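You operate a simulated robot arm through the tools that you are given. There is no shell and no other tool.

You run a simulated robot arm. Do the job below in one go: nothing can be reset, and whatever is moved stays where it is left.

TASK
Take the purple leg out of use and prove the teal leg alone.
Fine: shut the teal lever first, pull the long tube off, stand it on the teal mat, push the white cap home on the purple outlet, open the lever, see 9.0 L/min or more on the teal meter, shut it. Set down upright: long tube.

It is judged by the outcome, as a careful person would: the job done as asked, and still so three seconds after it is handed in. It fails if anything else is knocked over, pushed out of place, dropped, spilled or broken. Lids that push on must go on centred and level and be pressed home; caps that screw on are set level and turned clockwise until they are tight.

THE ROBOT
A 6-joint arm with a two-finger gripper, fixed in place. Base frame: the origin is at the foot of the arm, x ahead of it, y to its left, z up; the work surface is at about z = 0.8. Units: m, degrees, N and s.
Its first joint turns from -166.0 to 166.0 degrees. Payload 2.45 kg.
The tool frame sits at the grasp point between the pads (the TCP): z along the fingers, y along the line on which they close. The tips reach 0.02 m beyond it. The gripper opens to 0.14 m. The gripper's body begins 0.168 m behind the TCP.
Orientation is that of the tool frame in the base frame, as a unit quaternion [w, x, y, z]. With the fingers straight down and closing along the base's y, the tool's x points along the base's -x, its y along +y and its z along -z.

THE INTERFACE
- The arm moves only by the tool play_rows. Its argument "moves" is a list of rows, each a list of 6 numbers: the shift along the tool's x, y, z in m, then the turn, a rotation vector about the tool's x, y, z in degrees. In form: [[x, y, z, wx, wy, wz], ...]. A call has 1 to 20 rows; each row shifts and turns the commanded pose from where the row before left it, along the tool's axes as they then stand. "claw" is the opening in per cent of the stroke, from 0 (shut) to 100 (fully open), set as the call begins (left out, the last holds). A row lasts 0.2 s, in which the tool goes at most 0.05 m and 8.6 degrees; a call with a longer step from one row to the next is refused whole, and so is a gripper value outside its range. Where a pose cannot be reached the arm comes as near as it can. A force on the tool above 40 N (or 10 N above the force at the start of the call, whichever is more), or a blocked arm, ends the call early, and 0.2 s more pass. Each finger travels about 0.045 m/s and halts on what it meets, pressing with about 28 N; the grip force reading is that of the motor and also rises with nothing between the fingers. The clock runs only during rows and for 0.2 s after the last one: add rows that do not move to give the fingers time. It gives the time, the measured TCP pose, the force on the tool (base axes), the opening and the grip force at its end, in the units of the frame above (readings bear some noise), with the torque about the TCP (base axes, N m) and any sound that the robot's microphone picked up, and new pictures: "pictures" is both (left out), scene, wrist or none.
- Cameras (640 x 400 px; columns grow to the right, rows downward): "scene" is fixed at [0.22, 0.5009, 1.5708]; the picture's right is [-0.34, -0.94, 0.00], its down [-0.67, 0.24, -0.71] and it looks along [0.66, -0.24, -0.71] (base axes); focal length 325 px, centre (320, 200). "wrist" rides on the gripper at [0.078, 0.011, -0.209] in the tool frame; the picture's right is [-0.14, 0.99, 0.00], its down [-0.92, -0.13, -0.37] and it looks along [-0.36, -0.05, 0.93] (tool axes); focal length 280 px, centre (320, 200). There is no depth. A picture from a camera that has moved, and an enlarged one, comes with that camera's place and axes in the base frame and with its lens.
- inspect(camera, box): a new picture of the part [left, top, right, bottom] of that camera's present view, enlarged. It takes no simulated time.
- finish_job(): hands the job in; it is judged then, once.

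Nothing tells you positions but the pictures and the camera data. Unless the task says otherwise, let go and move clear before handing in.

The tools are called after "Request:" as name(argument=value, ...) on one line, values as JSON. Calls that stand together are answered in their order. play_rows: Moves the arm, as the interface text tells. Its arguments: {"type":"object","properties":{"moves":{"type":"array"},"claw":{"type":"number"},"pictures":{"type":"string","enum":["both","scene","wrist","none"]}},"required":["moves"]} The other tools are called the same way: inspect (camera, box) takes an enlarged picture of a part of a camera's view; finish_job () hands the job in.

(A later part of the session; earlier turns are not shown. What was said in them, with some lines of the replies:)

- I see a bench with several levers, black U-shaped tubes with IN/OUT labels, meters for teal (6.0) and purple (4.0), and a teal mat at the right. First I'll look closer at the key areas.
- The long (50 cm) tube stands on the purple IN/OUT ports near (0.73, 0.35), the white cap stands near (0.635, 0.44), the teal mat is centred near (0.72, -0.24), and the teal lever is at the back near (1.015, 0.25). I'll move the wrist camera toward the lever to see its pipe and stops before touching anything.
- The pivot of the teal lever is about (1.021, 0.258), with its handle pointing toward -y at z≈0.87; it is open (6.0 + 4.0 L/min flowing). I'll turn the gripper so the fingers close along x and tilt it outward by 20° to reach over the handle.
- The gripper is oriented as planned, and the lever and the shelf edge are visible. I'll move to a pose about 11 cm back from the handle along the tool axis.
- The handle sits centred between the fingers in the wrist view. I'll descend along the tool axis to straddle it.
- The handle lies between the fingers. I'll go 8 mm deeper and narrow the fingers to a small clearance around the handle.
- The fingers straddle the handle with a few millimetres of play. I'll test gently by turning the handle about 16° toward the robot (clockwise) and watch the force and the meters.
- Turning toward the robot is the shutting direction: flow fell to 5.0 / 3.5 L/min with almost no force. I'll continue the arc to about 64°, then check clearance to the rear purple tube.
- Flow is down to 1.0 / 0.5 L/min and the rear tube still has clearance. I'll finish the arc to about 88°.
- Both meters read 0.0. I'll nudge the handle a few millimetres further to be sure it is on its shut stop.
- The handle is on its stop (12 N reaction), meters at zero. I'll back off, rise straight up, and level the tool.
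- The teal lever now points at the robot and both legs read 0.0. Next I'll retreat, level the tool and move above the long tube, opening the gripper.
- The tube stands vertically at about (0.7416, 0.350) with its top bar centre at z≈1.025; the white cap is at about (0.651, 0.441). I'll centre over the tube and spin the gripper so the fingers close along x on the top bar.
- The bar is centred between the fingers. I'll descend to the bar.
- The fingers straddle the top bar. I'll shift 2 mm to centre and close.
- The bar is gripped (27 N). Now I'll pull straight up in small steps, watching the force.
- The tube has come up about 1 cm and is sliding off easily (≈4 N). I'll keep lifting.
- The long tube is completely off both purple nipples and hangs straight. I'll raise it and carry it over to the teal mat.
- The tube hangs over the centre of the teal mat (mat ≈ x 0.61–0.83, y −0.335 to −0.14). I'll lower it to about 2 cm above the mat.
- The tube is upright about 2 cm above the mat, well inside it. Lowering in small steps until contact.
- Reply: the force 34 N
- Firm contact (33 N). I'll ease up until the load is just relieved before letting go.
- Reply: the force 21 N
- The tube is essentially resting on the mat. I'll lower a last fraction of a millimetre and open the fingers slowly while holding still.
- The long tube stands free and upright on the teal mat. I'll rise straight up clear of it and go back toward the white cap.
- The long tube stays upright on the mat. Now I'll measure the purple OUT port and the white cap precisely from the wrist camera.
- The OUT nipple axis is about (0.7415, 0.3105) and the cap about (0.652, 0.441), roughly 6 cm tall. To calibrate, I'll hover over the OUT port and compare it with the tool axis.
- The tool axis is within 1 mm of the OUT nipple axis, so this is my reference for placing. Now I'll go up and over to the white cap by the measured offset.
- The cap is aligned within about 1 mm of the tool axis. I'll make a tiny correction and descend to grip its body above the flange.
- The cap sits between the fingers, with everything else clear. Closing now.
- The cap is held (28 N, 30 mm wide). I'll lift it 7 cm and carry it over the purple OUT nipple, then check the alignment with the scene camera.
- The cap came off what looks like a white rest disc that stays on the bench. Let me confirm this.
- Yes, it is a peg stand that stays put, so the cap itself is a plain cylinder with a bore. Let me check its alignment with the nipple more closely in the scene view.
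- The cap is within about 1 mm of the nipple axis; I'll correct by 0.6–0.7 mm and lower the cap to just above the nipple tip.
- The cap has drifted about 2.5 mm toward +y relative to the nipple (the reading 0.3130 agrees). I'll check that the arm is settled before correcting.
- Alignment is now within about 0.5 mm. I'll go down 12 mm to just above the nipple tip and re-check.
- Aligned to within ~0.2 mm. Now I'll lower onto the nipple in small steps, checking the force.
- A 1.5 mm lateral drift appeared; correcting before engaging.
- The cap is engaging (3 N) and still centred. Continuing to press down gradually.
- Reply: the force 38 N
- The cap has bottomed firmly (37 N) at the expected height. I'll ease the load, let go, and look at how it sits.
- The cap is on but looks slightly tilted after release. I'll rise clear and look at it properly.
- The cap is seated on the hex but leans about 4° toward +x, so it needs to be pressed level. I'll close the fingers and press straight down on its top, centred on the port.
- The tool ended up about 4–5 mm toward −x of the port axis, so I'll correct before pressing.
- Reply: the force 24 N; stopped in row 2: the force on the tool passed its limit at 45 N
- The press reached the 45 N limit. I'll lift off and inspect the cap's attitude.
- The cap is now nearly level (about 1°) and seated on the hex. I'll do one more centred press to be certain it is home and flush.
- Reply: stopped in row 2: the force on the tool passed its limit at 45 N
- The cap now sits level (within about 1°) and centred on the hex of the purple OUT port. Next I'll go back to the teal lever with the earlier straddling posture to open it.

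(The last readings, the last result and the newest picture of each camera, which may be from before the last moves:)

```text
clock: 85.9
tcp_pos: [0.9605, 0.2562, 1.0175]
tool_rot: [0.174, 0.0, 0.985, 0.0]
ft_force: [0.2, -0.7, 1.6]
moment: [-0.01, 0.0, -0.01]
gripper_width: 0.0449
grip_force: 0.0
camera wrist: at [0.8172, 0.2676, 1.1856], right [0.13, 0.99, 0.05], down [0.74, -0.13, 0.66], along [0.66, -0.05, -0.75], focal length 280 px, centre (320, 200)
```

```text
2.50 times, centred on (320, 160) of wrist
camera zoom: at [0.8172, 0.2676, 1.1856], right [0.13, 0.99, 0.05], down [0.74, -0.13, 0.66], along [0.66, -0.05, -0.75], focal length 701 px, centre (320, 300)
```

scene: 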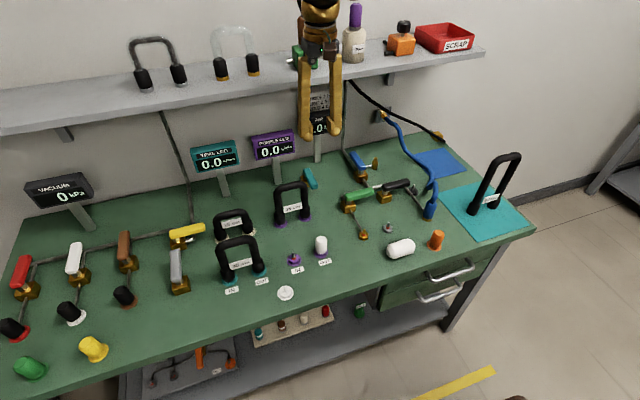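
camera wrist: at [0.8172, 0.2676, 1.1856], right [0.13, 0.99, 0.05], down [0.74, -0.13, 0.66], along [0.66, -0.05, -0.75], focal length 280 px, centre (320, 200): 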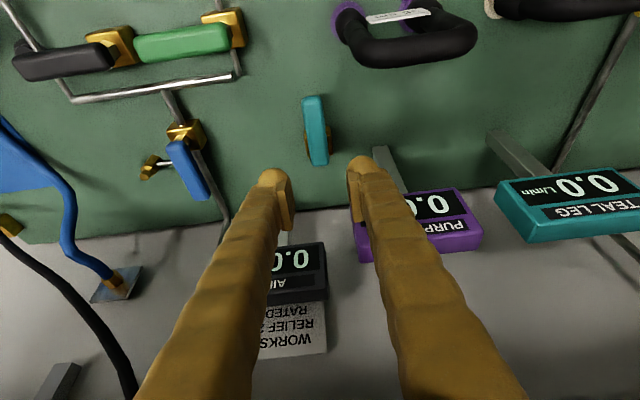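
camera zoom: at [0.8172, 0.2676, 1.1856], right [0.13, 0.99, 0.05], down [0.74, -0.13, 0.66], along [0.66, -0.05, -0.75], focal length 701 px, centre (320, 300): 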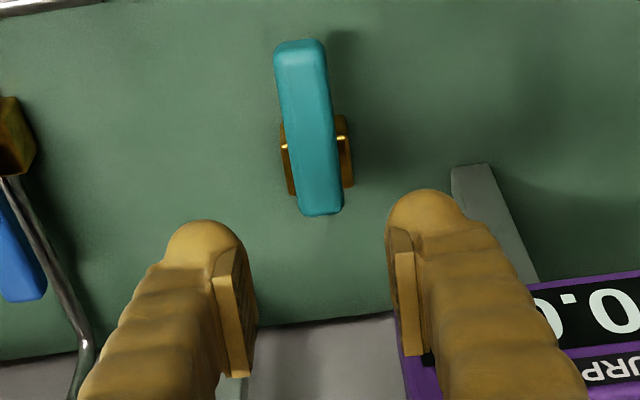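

The handle lies along x at y≈0.257, between the fingers. Descending vertically.

Request:
play_rows(moves=[[0.01026, 0, 0.0282, 0, 0, 0], [0.01026, 0, 0.0282, 0, 0, 0], [0.01026, 0, 0.0282, 0, 0, 0], [0.00684, 0, 0.0188, 0, 0, 0], [0, 0, 0, 0, 0, 0]], pictures="wrist")

Request:
inspect(camera="wrist", box=[220, 100, 500, 280])

```text
clock: 87.1
tcp_pos: [0.9623, 0.2555, 0.91]
tool_rot: [0.175, 0.0, 0.985, 0.001]
ft_force: [-0.3, 0.5, 0.6]
moment: [-0.01, -0.02, 0.05]
gripper_width: 0.0449
grip_force: 0.1
camera wrist: at [0.8182, 0.2662, 1.0786], right [0.13, 0.99, 0.05], down [0.74, -0.13, 0.66], along [0.66, -0.05, -0.75], focal length 280 px, centre (320, 200)
```

wrist: 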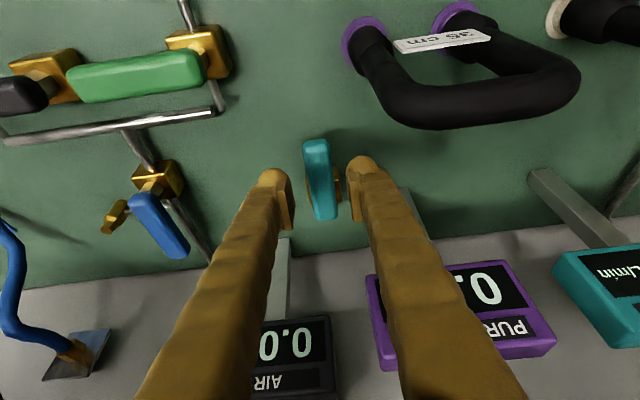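

```text
2.22 times, centred on (360, 190) of wrist
camera zoom: at [0.8182, 0.2662, 1.0786], right [0.13, 0.99, 0.05], down [0.74, -0.13, 0.66], along [0.66, -0.05, -0.75], focal length 623 px, centre (231, 222)
```

zoom: 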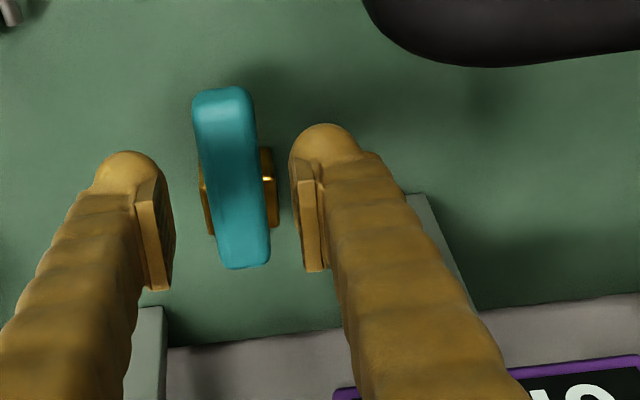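

Request:
play_rows(moves=[[0.00684, 0, 0.0188, 0, 0, 0], [0.00752, 0, 0.0207, 0, 0, 0], [0, 0, 0, 0, 0, 0]], pictures="none")

Request:
play_rows(moves=[[0, 0, 0, 0, 0, 0], [0, 0, 0, 0, 0, 0]], claw=23, pictures="wrist")

Request:
inspect(camera="wrist", box=[220, 100, 500, 280])

```text
clock: 87.9
tcp_pos: [0.9622, 0.2551, 0.8675]
tool_rot: [0.174, 0.0, 0.985, 0.001]
ft_force: [0.3, 0.0, 0.6]
moment: [-0.02, 0.0, 0.0]
gripper_width: 0.0447
grip_force: 0.1
```

```text
clock: 88.5
tcp_pos: [0.9618, 0.2564, 0.8675]
tool_rot: [0.174, -0.001, 0.985, 0.0]
ft_force: [-0.8, -0.3, -0.5]
moment: [0.0, -0.03, 0.0]
gripper_width: 0.0325
grip_force: 0.0
camera wrist: at [0.8184, 0.2667, 1.0361], right [0.13, 0.99, 0.05], down [0.74, -0.13, 0.66], along [0.66, -0.05, -0.75], focal length 280 px, centre (320, 200)
```

wrist: 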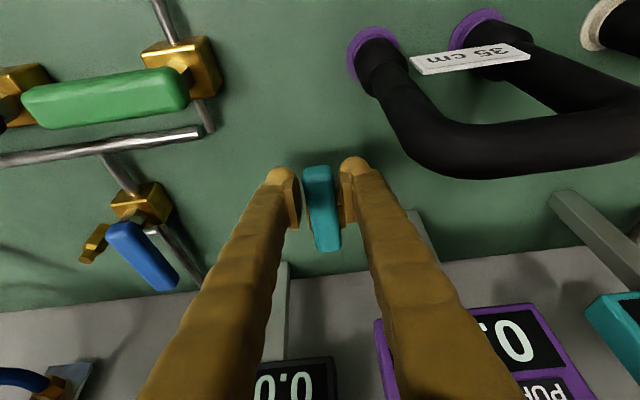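

```text
2.22 times, centred on (360, 190) of wrist
camera zoom: at [0.8184, 0.2667, 1.0361], right [0.13, 0.99, 0.05], down [0.74, -0.13, 0.66], along [0.66, -0.05, -0.75], focal length 623 px, centre (231, 222)
```

zoom: 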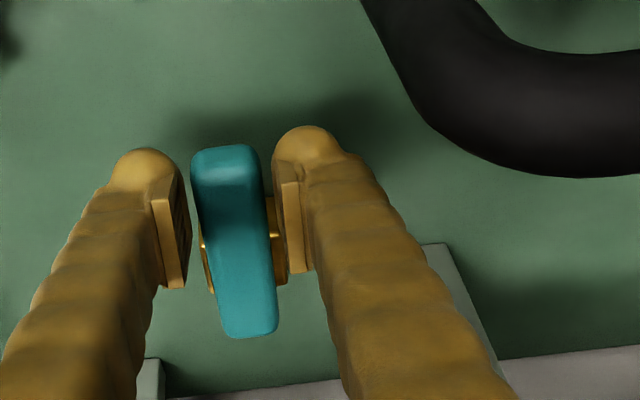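

Straddled. I'll turn the handle back toward −y (opening), first about 34°, and watch both meters.

Request:
play_rows(moves=[[0, -0.0022, 0, 0, 0, -2], [-0.00055, -0.00876, 0.00031, 0, 0, -8], [-0.00048, -0.00875, 0.00073, 0, 0, -8], [-0.00043, -0.00871, 0.00113, 0, 0, -8], [-0.00037, -0.00865, 0.0015, 0, 0, -8], [0, 0, 0, 0, 0, 0]], pictures="both")

Request:
inspect(camera="scene", box=[180, 110, 390, 210])

```text
clock: 89.9
tcp_pos: [0.9727, 0.2205, 0.8684]
tool_rot: [0.167, -0.289, 0.941, -0.05]
ft_force: [0.4, 1.0, -0.7]
moment: [0.05, 0.0, 0.04]
gripper_width: 0.0321
grip_force: 0.1
camera wrist: at [0.8362, 0.1857, 1.0388], right [-0.41, 0.9, -0.15], down [0.66, 0.41, 0.63], along [0.63, 0.16, -0.76], focal length 280 px, centre (320, 200)
```

scene: 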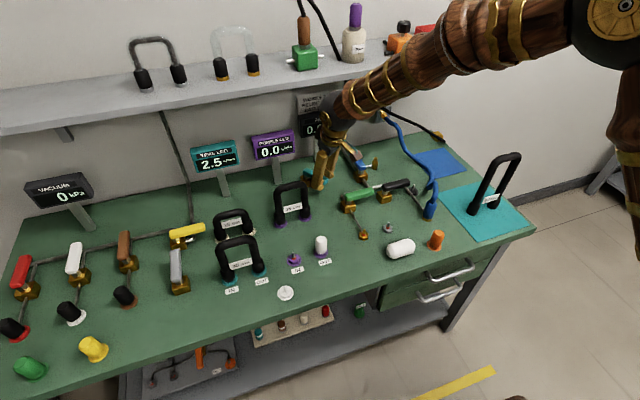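
wrist: 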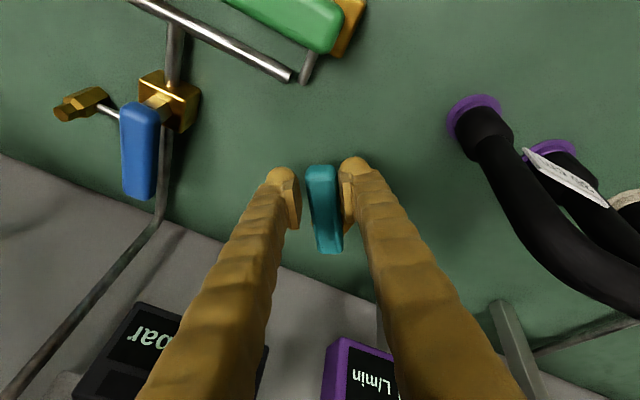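

```text
3.05 times, centred on (285, 160) of scene
camera zoom: at [0.22, 0.5009, 1.5708], right [-0.34, -0.94, 0.0], down [-0.67, 0.24, -0.71], along [0.66, -0.24, -0.71], focal length 992 px, centre (427, 322)
```

zoom: 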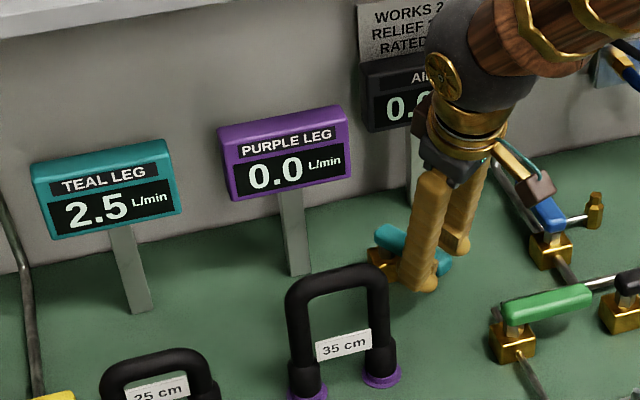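

Teal flow is rising (2.5 L/min) with the purple leg at 0.0. I'll check the cap briefly and keep opening.

Request:
inspect(camera="scene", box=[271, 215, 351, 275])

Request:
play_rows(moves=[[-0.00034, -0.00858, 0.00185, 0, 0, -8], [-0.00033, -0.0085, 0.00216, 0, 0, -8], [-0.00033, -0.00844, 0.00243, 0, 0, -8], [-0.00036, -0.00837, 0.00265, 0, 0, -8], [0, 0, 0, 0, 0, 0]], pictures="both")

Request:
inspect(camera="scene", box=[180, 110, 390, 270])

```text
6.67 times, centred on (311, 245) of scene
camera zoom: at [0.22, 0.5009, 1.5708], right [-0.34, -0.94, 0.0], down [-0.67, 0.24, -0.71], along [0.66, -0.24, -0.71], focal length 2170 px, centre (380, -100)
```

zoom: 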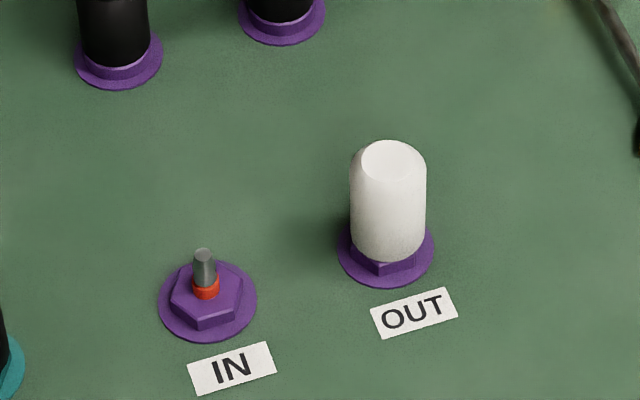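

```text
clock: 91.1
tcp_pos: [0.9996, 0.1968, 0.8677]
tool_rot: [0.147, -0.537, 0.826, -0.095]
ft_force: [-0.3, 0.7, 0.2]
moment: [0.01, -0.01, 0.02]
gripper_width: 0.0321
grip_force: 0.0
camera wrist: at [0.8896, 0.1303, 1.0477], right [-0.8, 0.53, -0.29], down [0.33, 0.79, 0.52], along [0.5, 0.31, -0.81], focal length 280 px, centre (320, 200)
```

scene: 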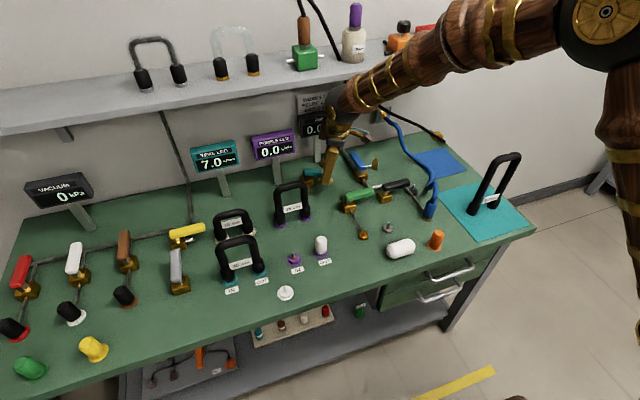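
wrist: 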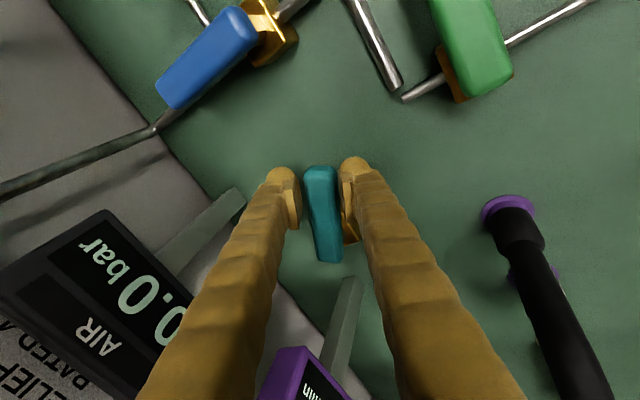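

```text
2.50 times, centred on (285, 190) of scene
camera zoom: at [0.22, 0.5009, 1.5708], right [-0.34, -0.94, 0.0], down [-0.67, 0.24, -0.71], along [0.66, -0.24, -0.71], focal length 814 px, centre (408, 225)
```

zoom: 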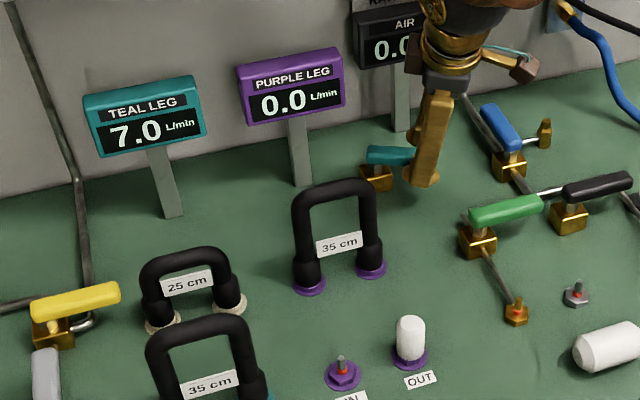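

Teal is at 7.0 L/min with purple at 0.0. Continuing to fully open.

Request:
play_rows(moves=[[-0.00041, -0.00831, 0.00282, 0, 0, -8], [-0.00046, -0.00826, 0.00294, 0, 0, -8], [-0.00055, -0.00824, 0.003, 0, 0, -8], [0, 0, 0, 0, 0, 0]], pictures="both")

Request:
inspect(camera="scene", box=[180, 110, 390, 270])

```text
clock: 92.1
tcp_pos: [1.024, 0.1911, 0.8675]
tool_rot: [-0.124, 0.697, -0.696, 0.123]
ft_force: [-0.1, 0.5, 0.3]
moment: [0.01, -0.02, 0.04]
gripper_width: 0.0321
grip_force: 0.1
camera wrist: at [0.9437, 0.1139, 1.0587], right [-0.93, 0.14, -0.34], down [-0.01, 0.92, 0.39], along [0.37, 0.37, -0.85], focal length 280 px, centre (320, 200)
```

scene: 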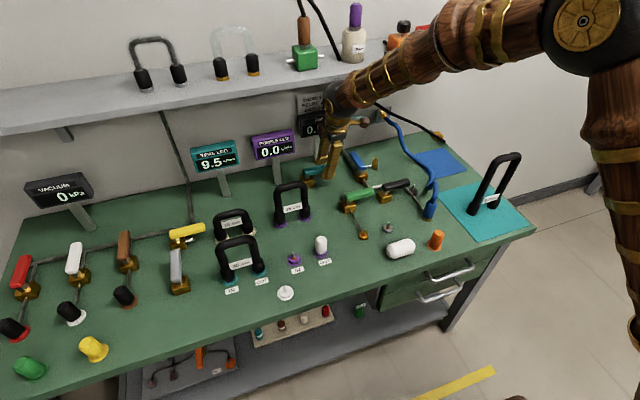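
wrist: 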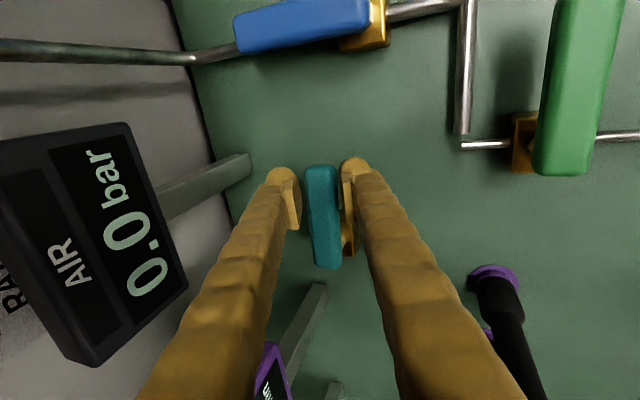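

```text
2.50 times, centred on (285, 190) of scene
camera zoom: at [0.22, 0.5009, 1.5708], right [-0.34, -0.94, 0.0], down [-0.67, 0.24, -0.71], along [0.66, -0.24, -0.71], focal length 814 px, centre (408, 225)
```

zoom: 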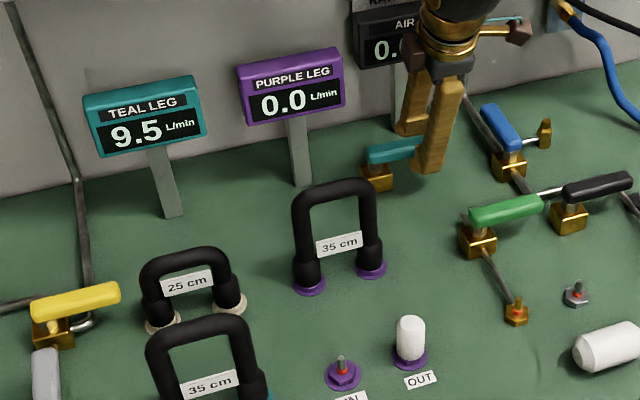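

Teal reads 9.5 L/min, purple 0.0. I'll nudge the lever to its full-open stop and hold for a steady reading.

Request:
play_rows(moves=[[0, -0.0028, 0.001, 0, 0, 0], [0, -0.0028, 0.001, 0, 0, 0], [0, 0, 0, 0, 0, 0], [0, 0, 0, 0, 0, 0], [0, 0, 0, 0, 0, 0], [0, 0, 0, 0, 0, 0], [0, 0, 0, 0, 0, 0]], pictures="scene")

Request:
inspect(camera="scene", box=[180, 110, 390, 270])

```text
clock: 93.7
tcp_pos: [1.0298, 0.1906, 0.8669]
tool_rot: [0.124, -0.696, 0.696, -0.123]
ft_force: [-3.4, 0.2, 1.6]
moment: [0.01, 0.12, 0.02]
gripper_width: 0.0349
grip_force: 1.5
```

scene: 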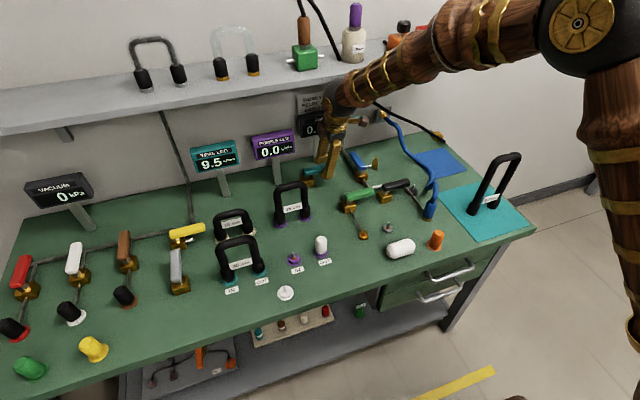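

```text
2.50 times, centred on (285, 190) of scene
camera zoom: at [0.22, 0.5009, 1.5708], right [-0.34, -0.94, 0.0], down [-0.67, 0.24, -0.71], along [0.66, -0.24, -0.71], focal length 814 px, centre (408, 225)
```

zoom: 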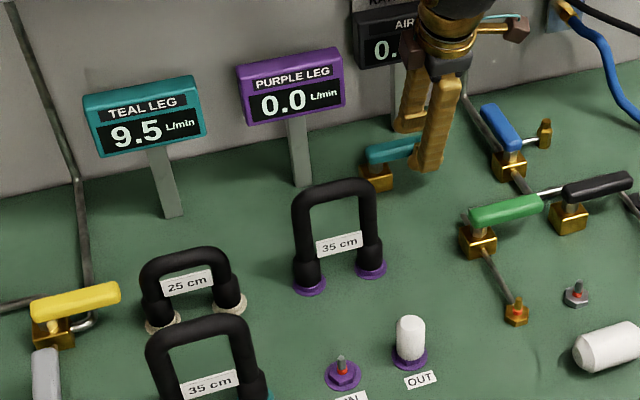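

Steady at 9.5 L/min on the teal meter with the lever fully open and purple at 0.0, so the proof is done. Now I'll shut the lever again along the same arc.

Request:
play_rows(moves=[[0, 0.0028, -0.001, 0, 0, 0], [0, 0.0028, -0.001, 0, 0, 0], [-0.00065, 0.00873, -0.0032, 0, 0, 8], [-0.00073, 0.00875, -0.0031, 0, 0, 8], [-0.0008, 0.00879, -0.003, 0, 0, 8], [-0.00086, 0.00884, -0.0028, 0, 0, 8], [-0.00089, 0.0089, -0.0026, 0, 0, 8], [-0.0009, 0.00898, -0.0023, 0, 0, 8], [0, 0, 0, 0, 0, 0]], pictures="both")

```text
clock: 95.7
tcp_pos: [0.9745, 0.2148, 0.8666]
tool_rot: [0.164, -0.351, 0.92, -0.062]
ft_force: [0.0, 0.5, 0.9]
moment: [-0.02, 0.03, 0.01]
gripper_width: 0.0321
grip_force: 0.4
camera wrist: at [0.8424, 0.1711, 1.039], right [-0.53, 0.83, -0.19], down [0.6, 0.52, 0.61], along [0.61, 0.21, -0.77], focal length 280 px, centre (320, 200)
```

scene: 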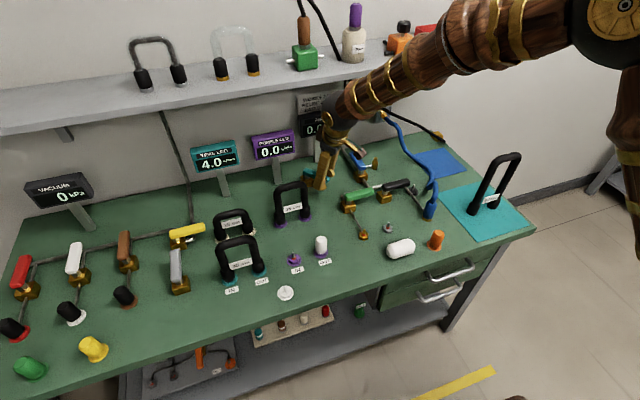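
wrist: 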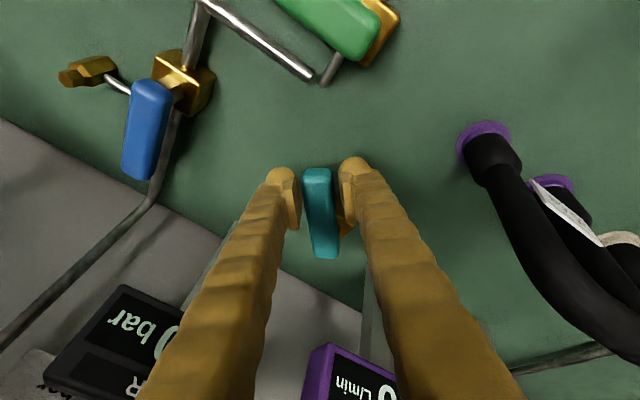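

Flow is dropping (4.0 L/min). I'll finish the shutting arc.

Request:
play_rows(moves=[[-0.0009, 0.00905, -0.002, 0, 0, 8], [-0.00089, 0.00914, -0.0016, 0, 0, 8], [-0.00083, 0.00921, -0.0012, 0, 0, 8], [-0.0008, 0.00924, -0.0008, 0, 0, 8], [-0.00071, 0.00929, -0.0003, 0, 0, 8], [0, 0, 0, 0, 0, 0]], pictures="both")

Request:
inspect(camera="scene", box=[180, 110, 390, 270])

Request:
inspect(camera="wrist", box=[220, 100, 500, 280])

```text
clock: 97.1
tcp_pos: [0.9577, 0.2559, 0.8662]
tool_rot: [0.174, -0.016, 0.985, -0.003]
ft_force: [-0.1, 0.1, -0.4]
moment: [0.04, -0.01, 0.01]
gripper_width: 0.0323
grip_force: 0.0
camera wrist: at [0.8139, 0.2647, 1.0347], right [0.1, 0.99, 0.04], down [0.74, -0.1, 0.66], along [0.66, -0.04, -0.75], focal length 280 px, centre (320, 200)
```

scene: 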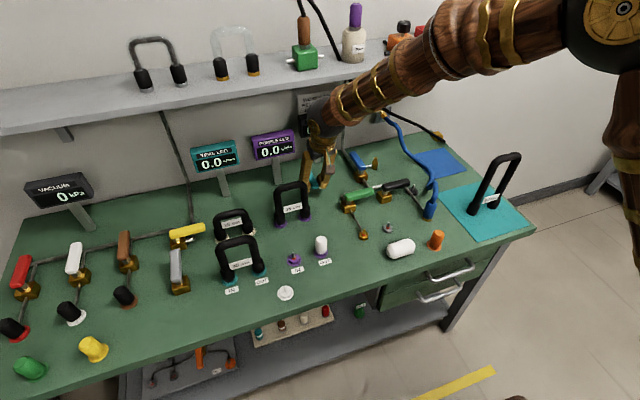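
wrist: 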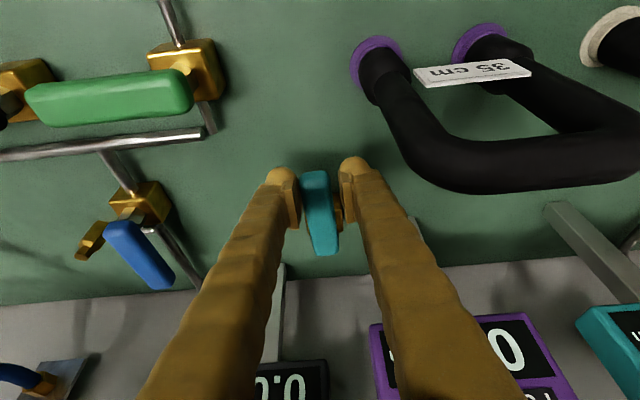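

```text
2.50 times, centred on (285, 190) of scene
camera zoom: at [0.22, 0.5009, 1.5708], right [-0.34, -0.94, 0.0], down [-0.67, 0.24, -0.71], along [0.66, -0.24, -0.71], focal length 814 px, centre (408, 225)
```

zoom: 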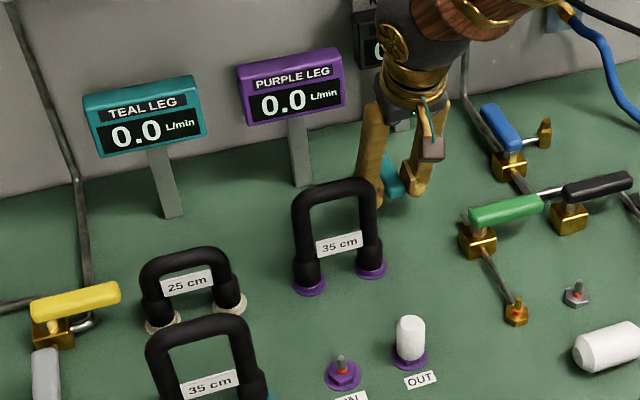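

```text
2.22 times, centred on (360, 190) of wrist
camera zoom: at [0.8139, 0.2647, 1.0347], right [0.1, 0.99, 0.04], down [0.74, -0.1, 0.66], along [0.66, -0.04, -0.75], focal length 623 px, centre (231, 222)
```

zoom: 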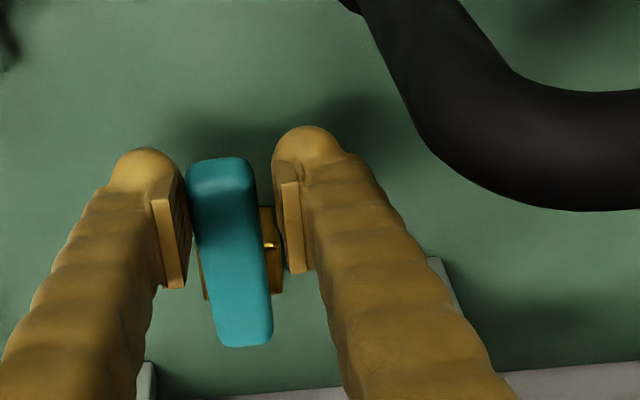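

Both meters are at 0.0; a last nudge to the shut stop.

Request:
play_rows(moves=[[0, 0.003, 0, 0, 0, 1], [0, 0.003, 0, 0, 0, 1], [0, 0, 0, 0, 0, 0]], pictures="none")

```text
clock: 97.9
tcp_pos: [0.9586, 0.2619, 0.8674]
tool_rot: [0.175, 0.001, 0.985, 0.001]
ft_force: [1.6, -8.2, -3.1]
moment: [-0.03, 0.0, 0.01]
gripper_width: 0.0379
grip_force: 4.1
```

The lever is on its shut stop. I'll back off, rise straight up, and retreat clear of everything.

Request:
play_rows(moves=[[0, -0.003, 0, 0, 0, 0], [0, -0.003, 0, 0, 0, 0], [-0.00684, 0, -0.0188, 0, 0, 0], [-0.01026, 0, -0.0282, 0, 0, 0], [-0.01026, 0, -0.0282, 0, 0, 0], [-0.01026, 0, -0.0282, 0, 0, 0], [-0.01368, 0, -0.0376, 0, 0, 0], [-0.01368, 0, -0.0376, 0, 0, 0], [0.0209, 0, -0.0378, 0, 0, 0], [0.0209, 0, -0.0378, 0, 0, 0], [0.0209, 0, -0.0378, 0, 0, 0], [0.0209, 0, -0.0378, 0, 0, 0], [0, 0, 0, 0, 6.7, 0], [0, 0, 0, 0, 6.7, 0], [0, 0, 0, 0, 6.6, 0], [0, 0, 0, 0, 0, 0]], claw=35, pictures="both")

Request:
inspect(camera="scene", box=[180, 110, 390, 270])

Request:
inspect(camera="scene", box=[301, 220, 341, 260])

Request:
inspect(camera="scene", box=[420, 130, 560, 260])

```text
clock: 101.3
tcp_pos: [0.8254, 0.2554, 1.1706]
tool_rot: [0.001, 0.0, 1.0, 0.001]
ft_force: [0.6, 0.6, 0.6]
moment: [-0.03, -0.01, -0.02]
gripper_width: 0.0489
grip_force: 0.0
camera wrist: at [0.7489, 0.2666, 1.3786], right [0.14, 0.99, 0.0], down [0.92, -0.13, 0.37], along [0.37, -0.05, -0.93], focal length 280 px, centre (320, 200)
```

scene: 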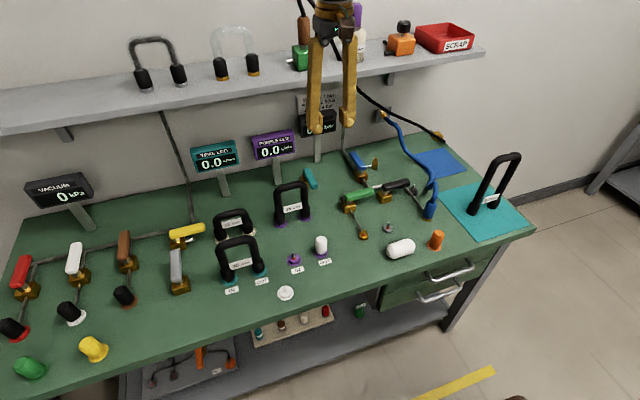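
wrist: 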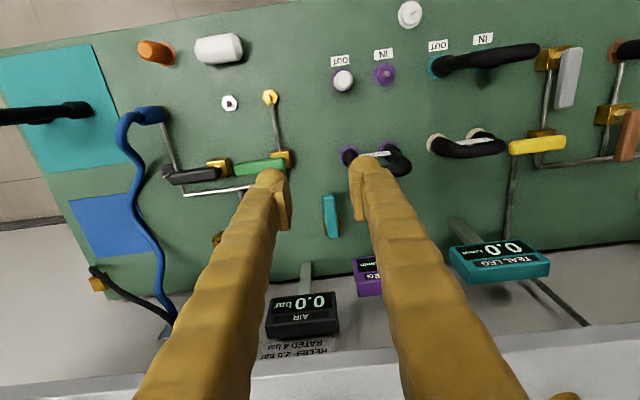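

```text
2.50 times, centred on (285, 190) of scene
camera zoom: at [0.22, 0.5009, 1.5708], right [-0.34, -0.94, 0.0], down [-0.67, 0.24, -0.71], along [0.66, -0.24, -0.71], focal length 814 px, centre (408, 225)
```

zoom: 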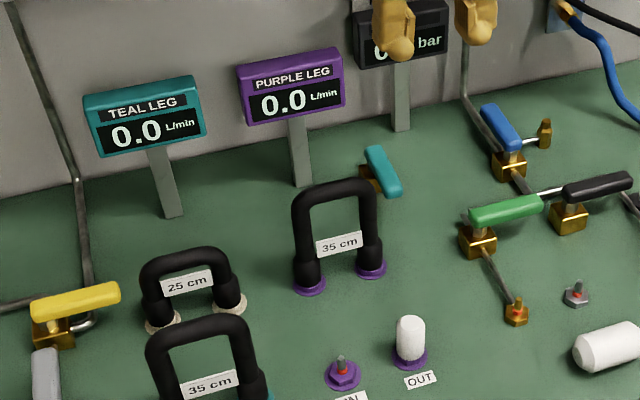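

```text
10.00 times, centred on (321, 240) of scene
camera zoom: at [0.22, 0.5009, 1.5708], right [-0.34, -0.94, 0.0], down [-0.67, 0.24, -0.71], along [0.66, -0.24, -0.71], focal length 3254 px, centre (310, -200)
```

zoom: 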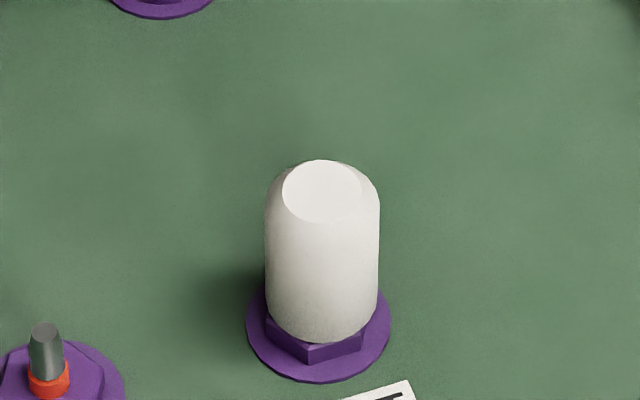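

```text
3.08 times, centred on (490, 195) of scene
camera zoom: at [0.22, 0.5009, 1.5708], right [-0.34, -0.94, 0.0], down [-0.67, 0.24, -0.71], along [0.66, -0.24, -0.71], focal length 1001 px, centre (-203, 215)
```

zoom: 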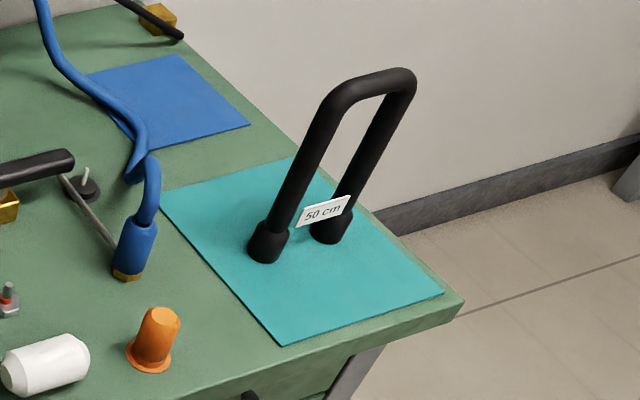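

Final state: both meters read 0.0 with the teal lever on its shut stop. The 50 cm tube is upright on the teal mat. The white cap is level and pressed home on the purple OUT port, and the teal leg read 9.5 L/min when opened. The arm is clear, so I'm handing in.

Request:
finish_job()

```text
The job is handed in.
```

The purple leg is out of use and the teal leg has been proved alone: with the lever fully open, the teal meter held at 9.5 L/min and the purple meter read 0.0. The job is handed in; I don't have the verdict.

- **Teal lever:** I shut it before touching the tube, opened it for the reading, then shut it again onto its stop. Both meters now read 0.0.
- **Long tube:** the 50 cm tube came off the purple ports cleanly and stands upright on its two ends near the middle of the teal mat.
- **White cap:** it is on the purple port labelled OUT, which I took to be the purple outlet. It leaned about 4° when first released, so I pressed it down twice more, up to 45 N each time. It now sits within about 1° of level and about 1 mm of centre, and the purple leg stayed at 0.0 with the lever open.

The white peg stand the cap was resting on is still where it was. I saw nothing else moved or knocked over, and the arm is clear of the bench.
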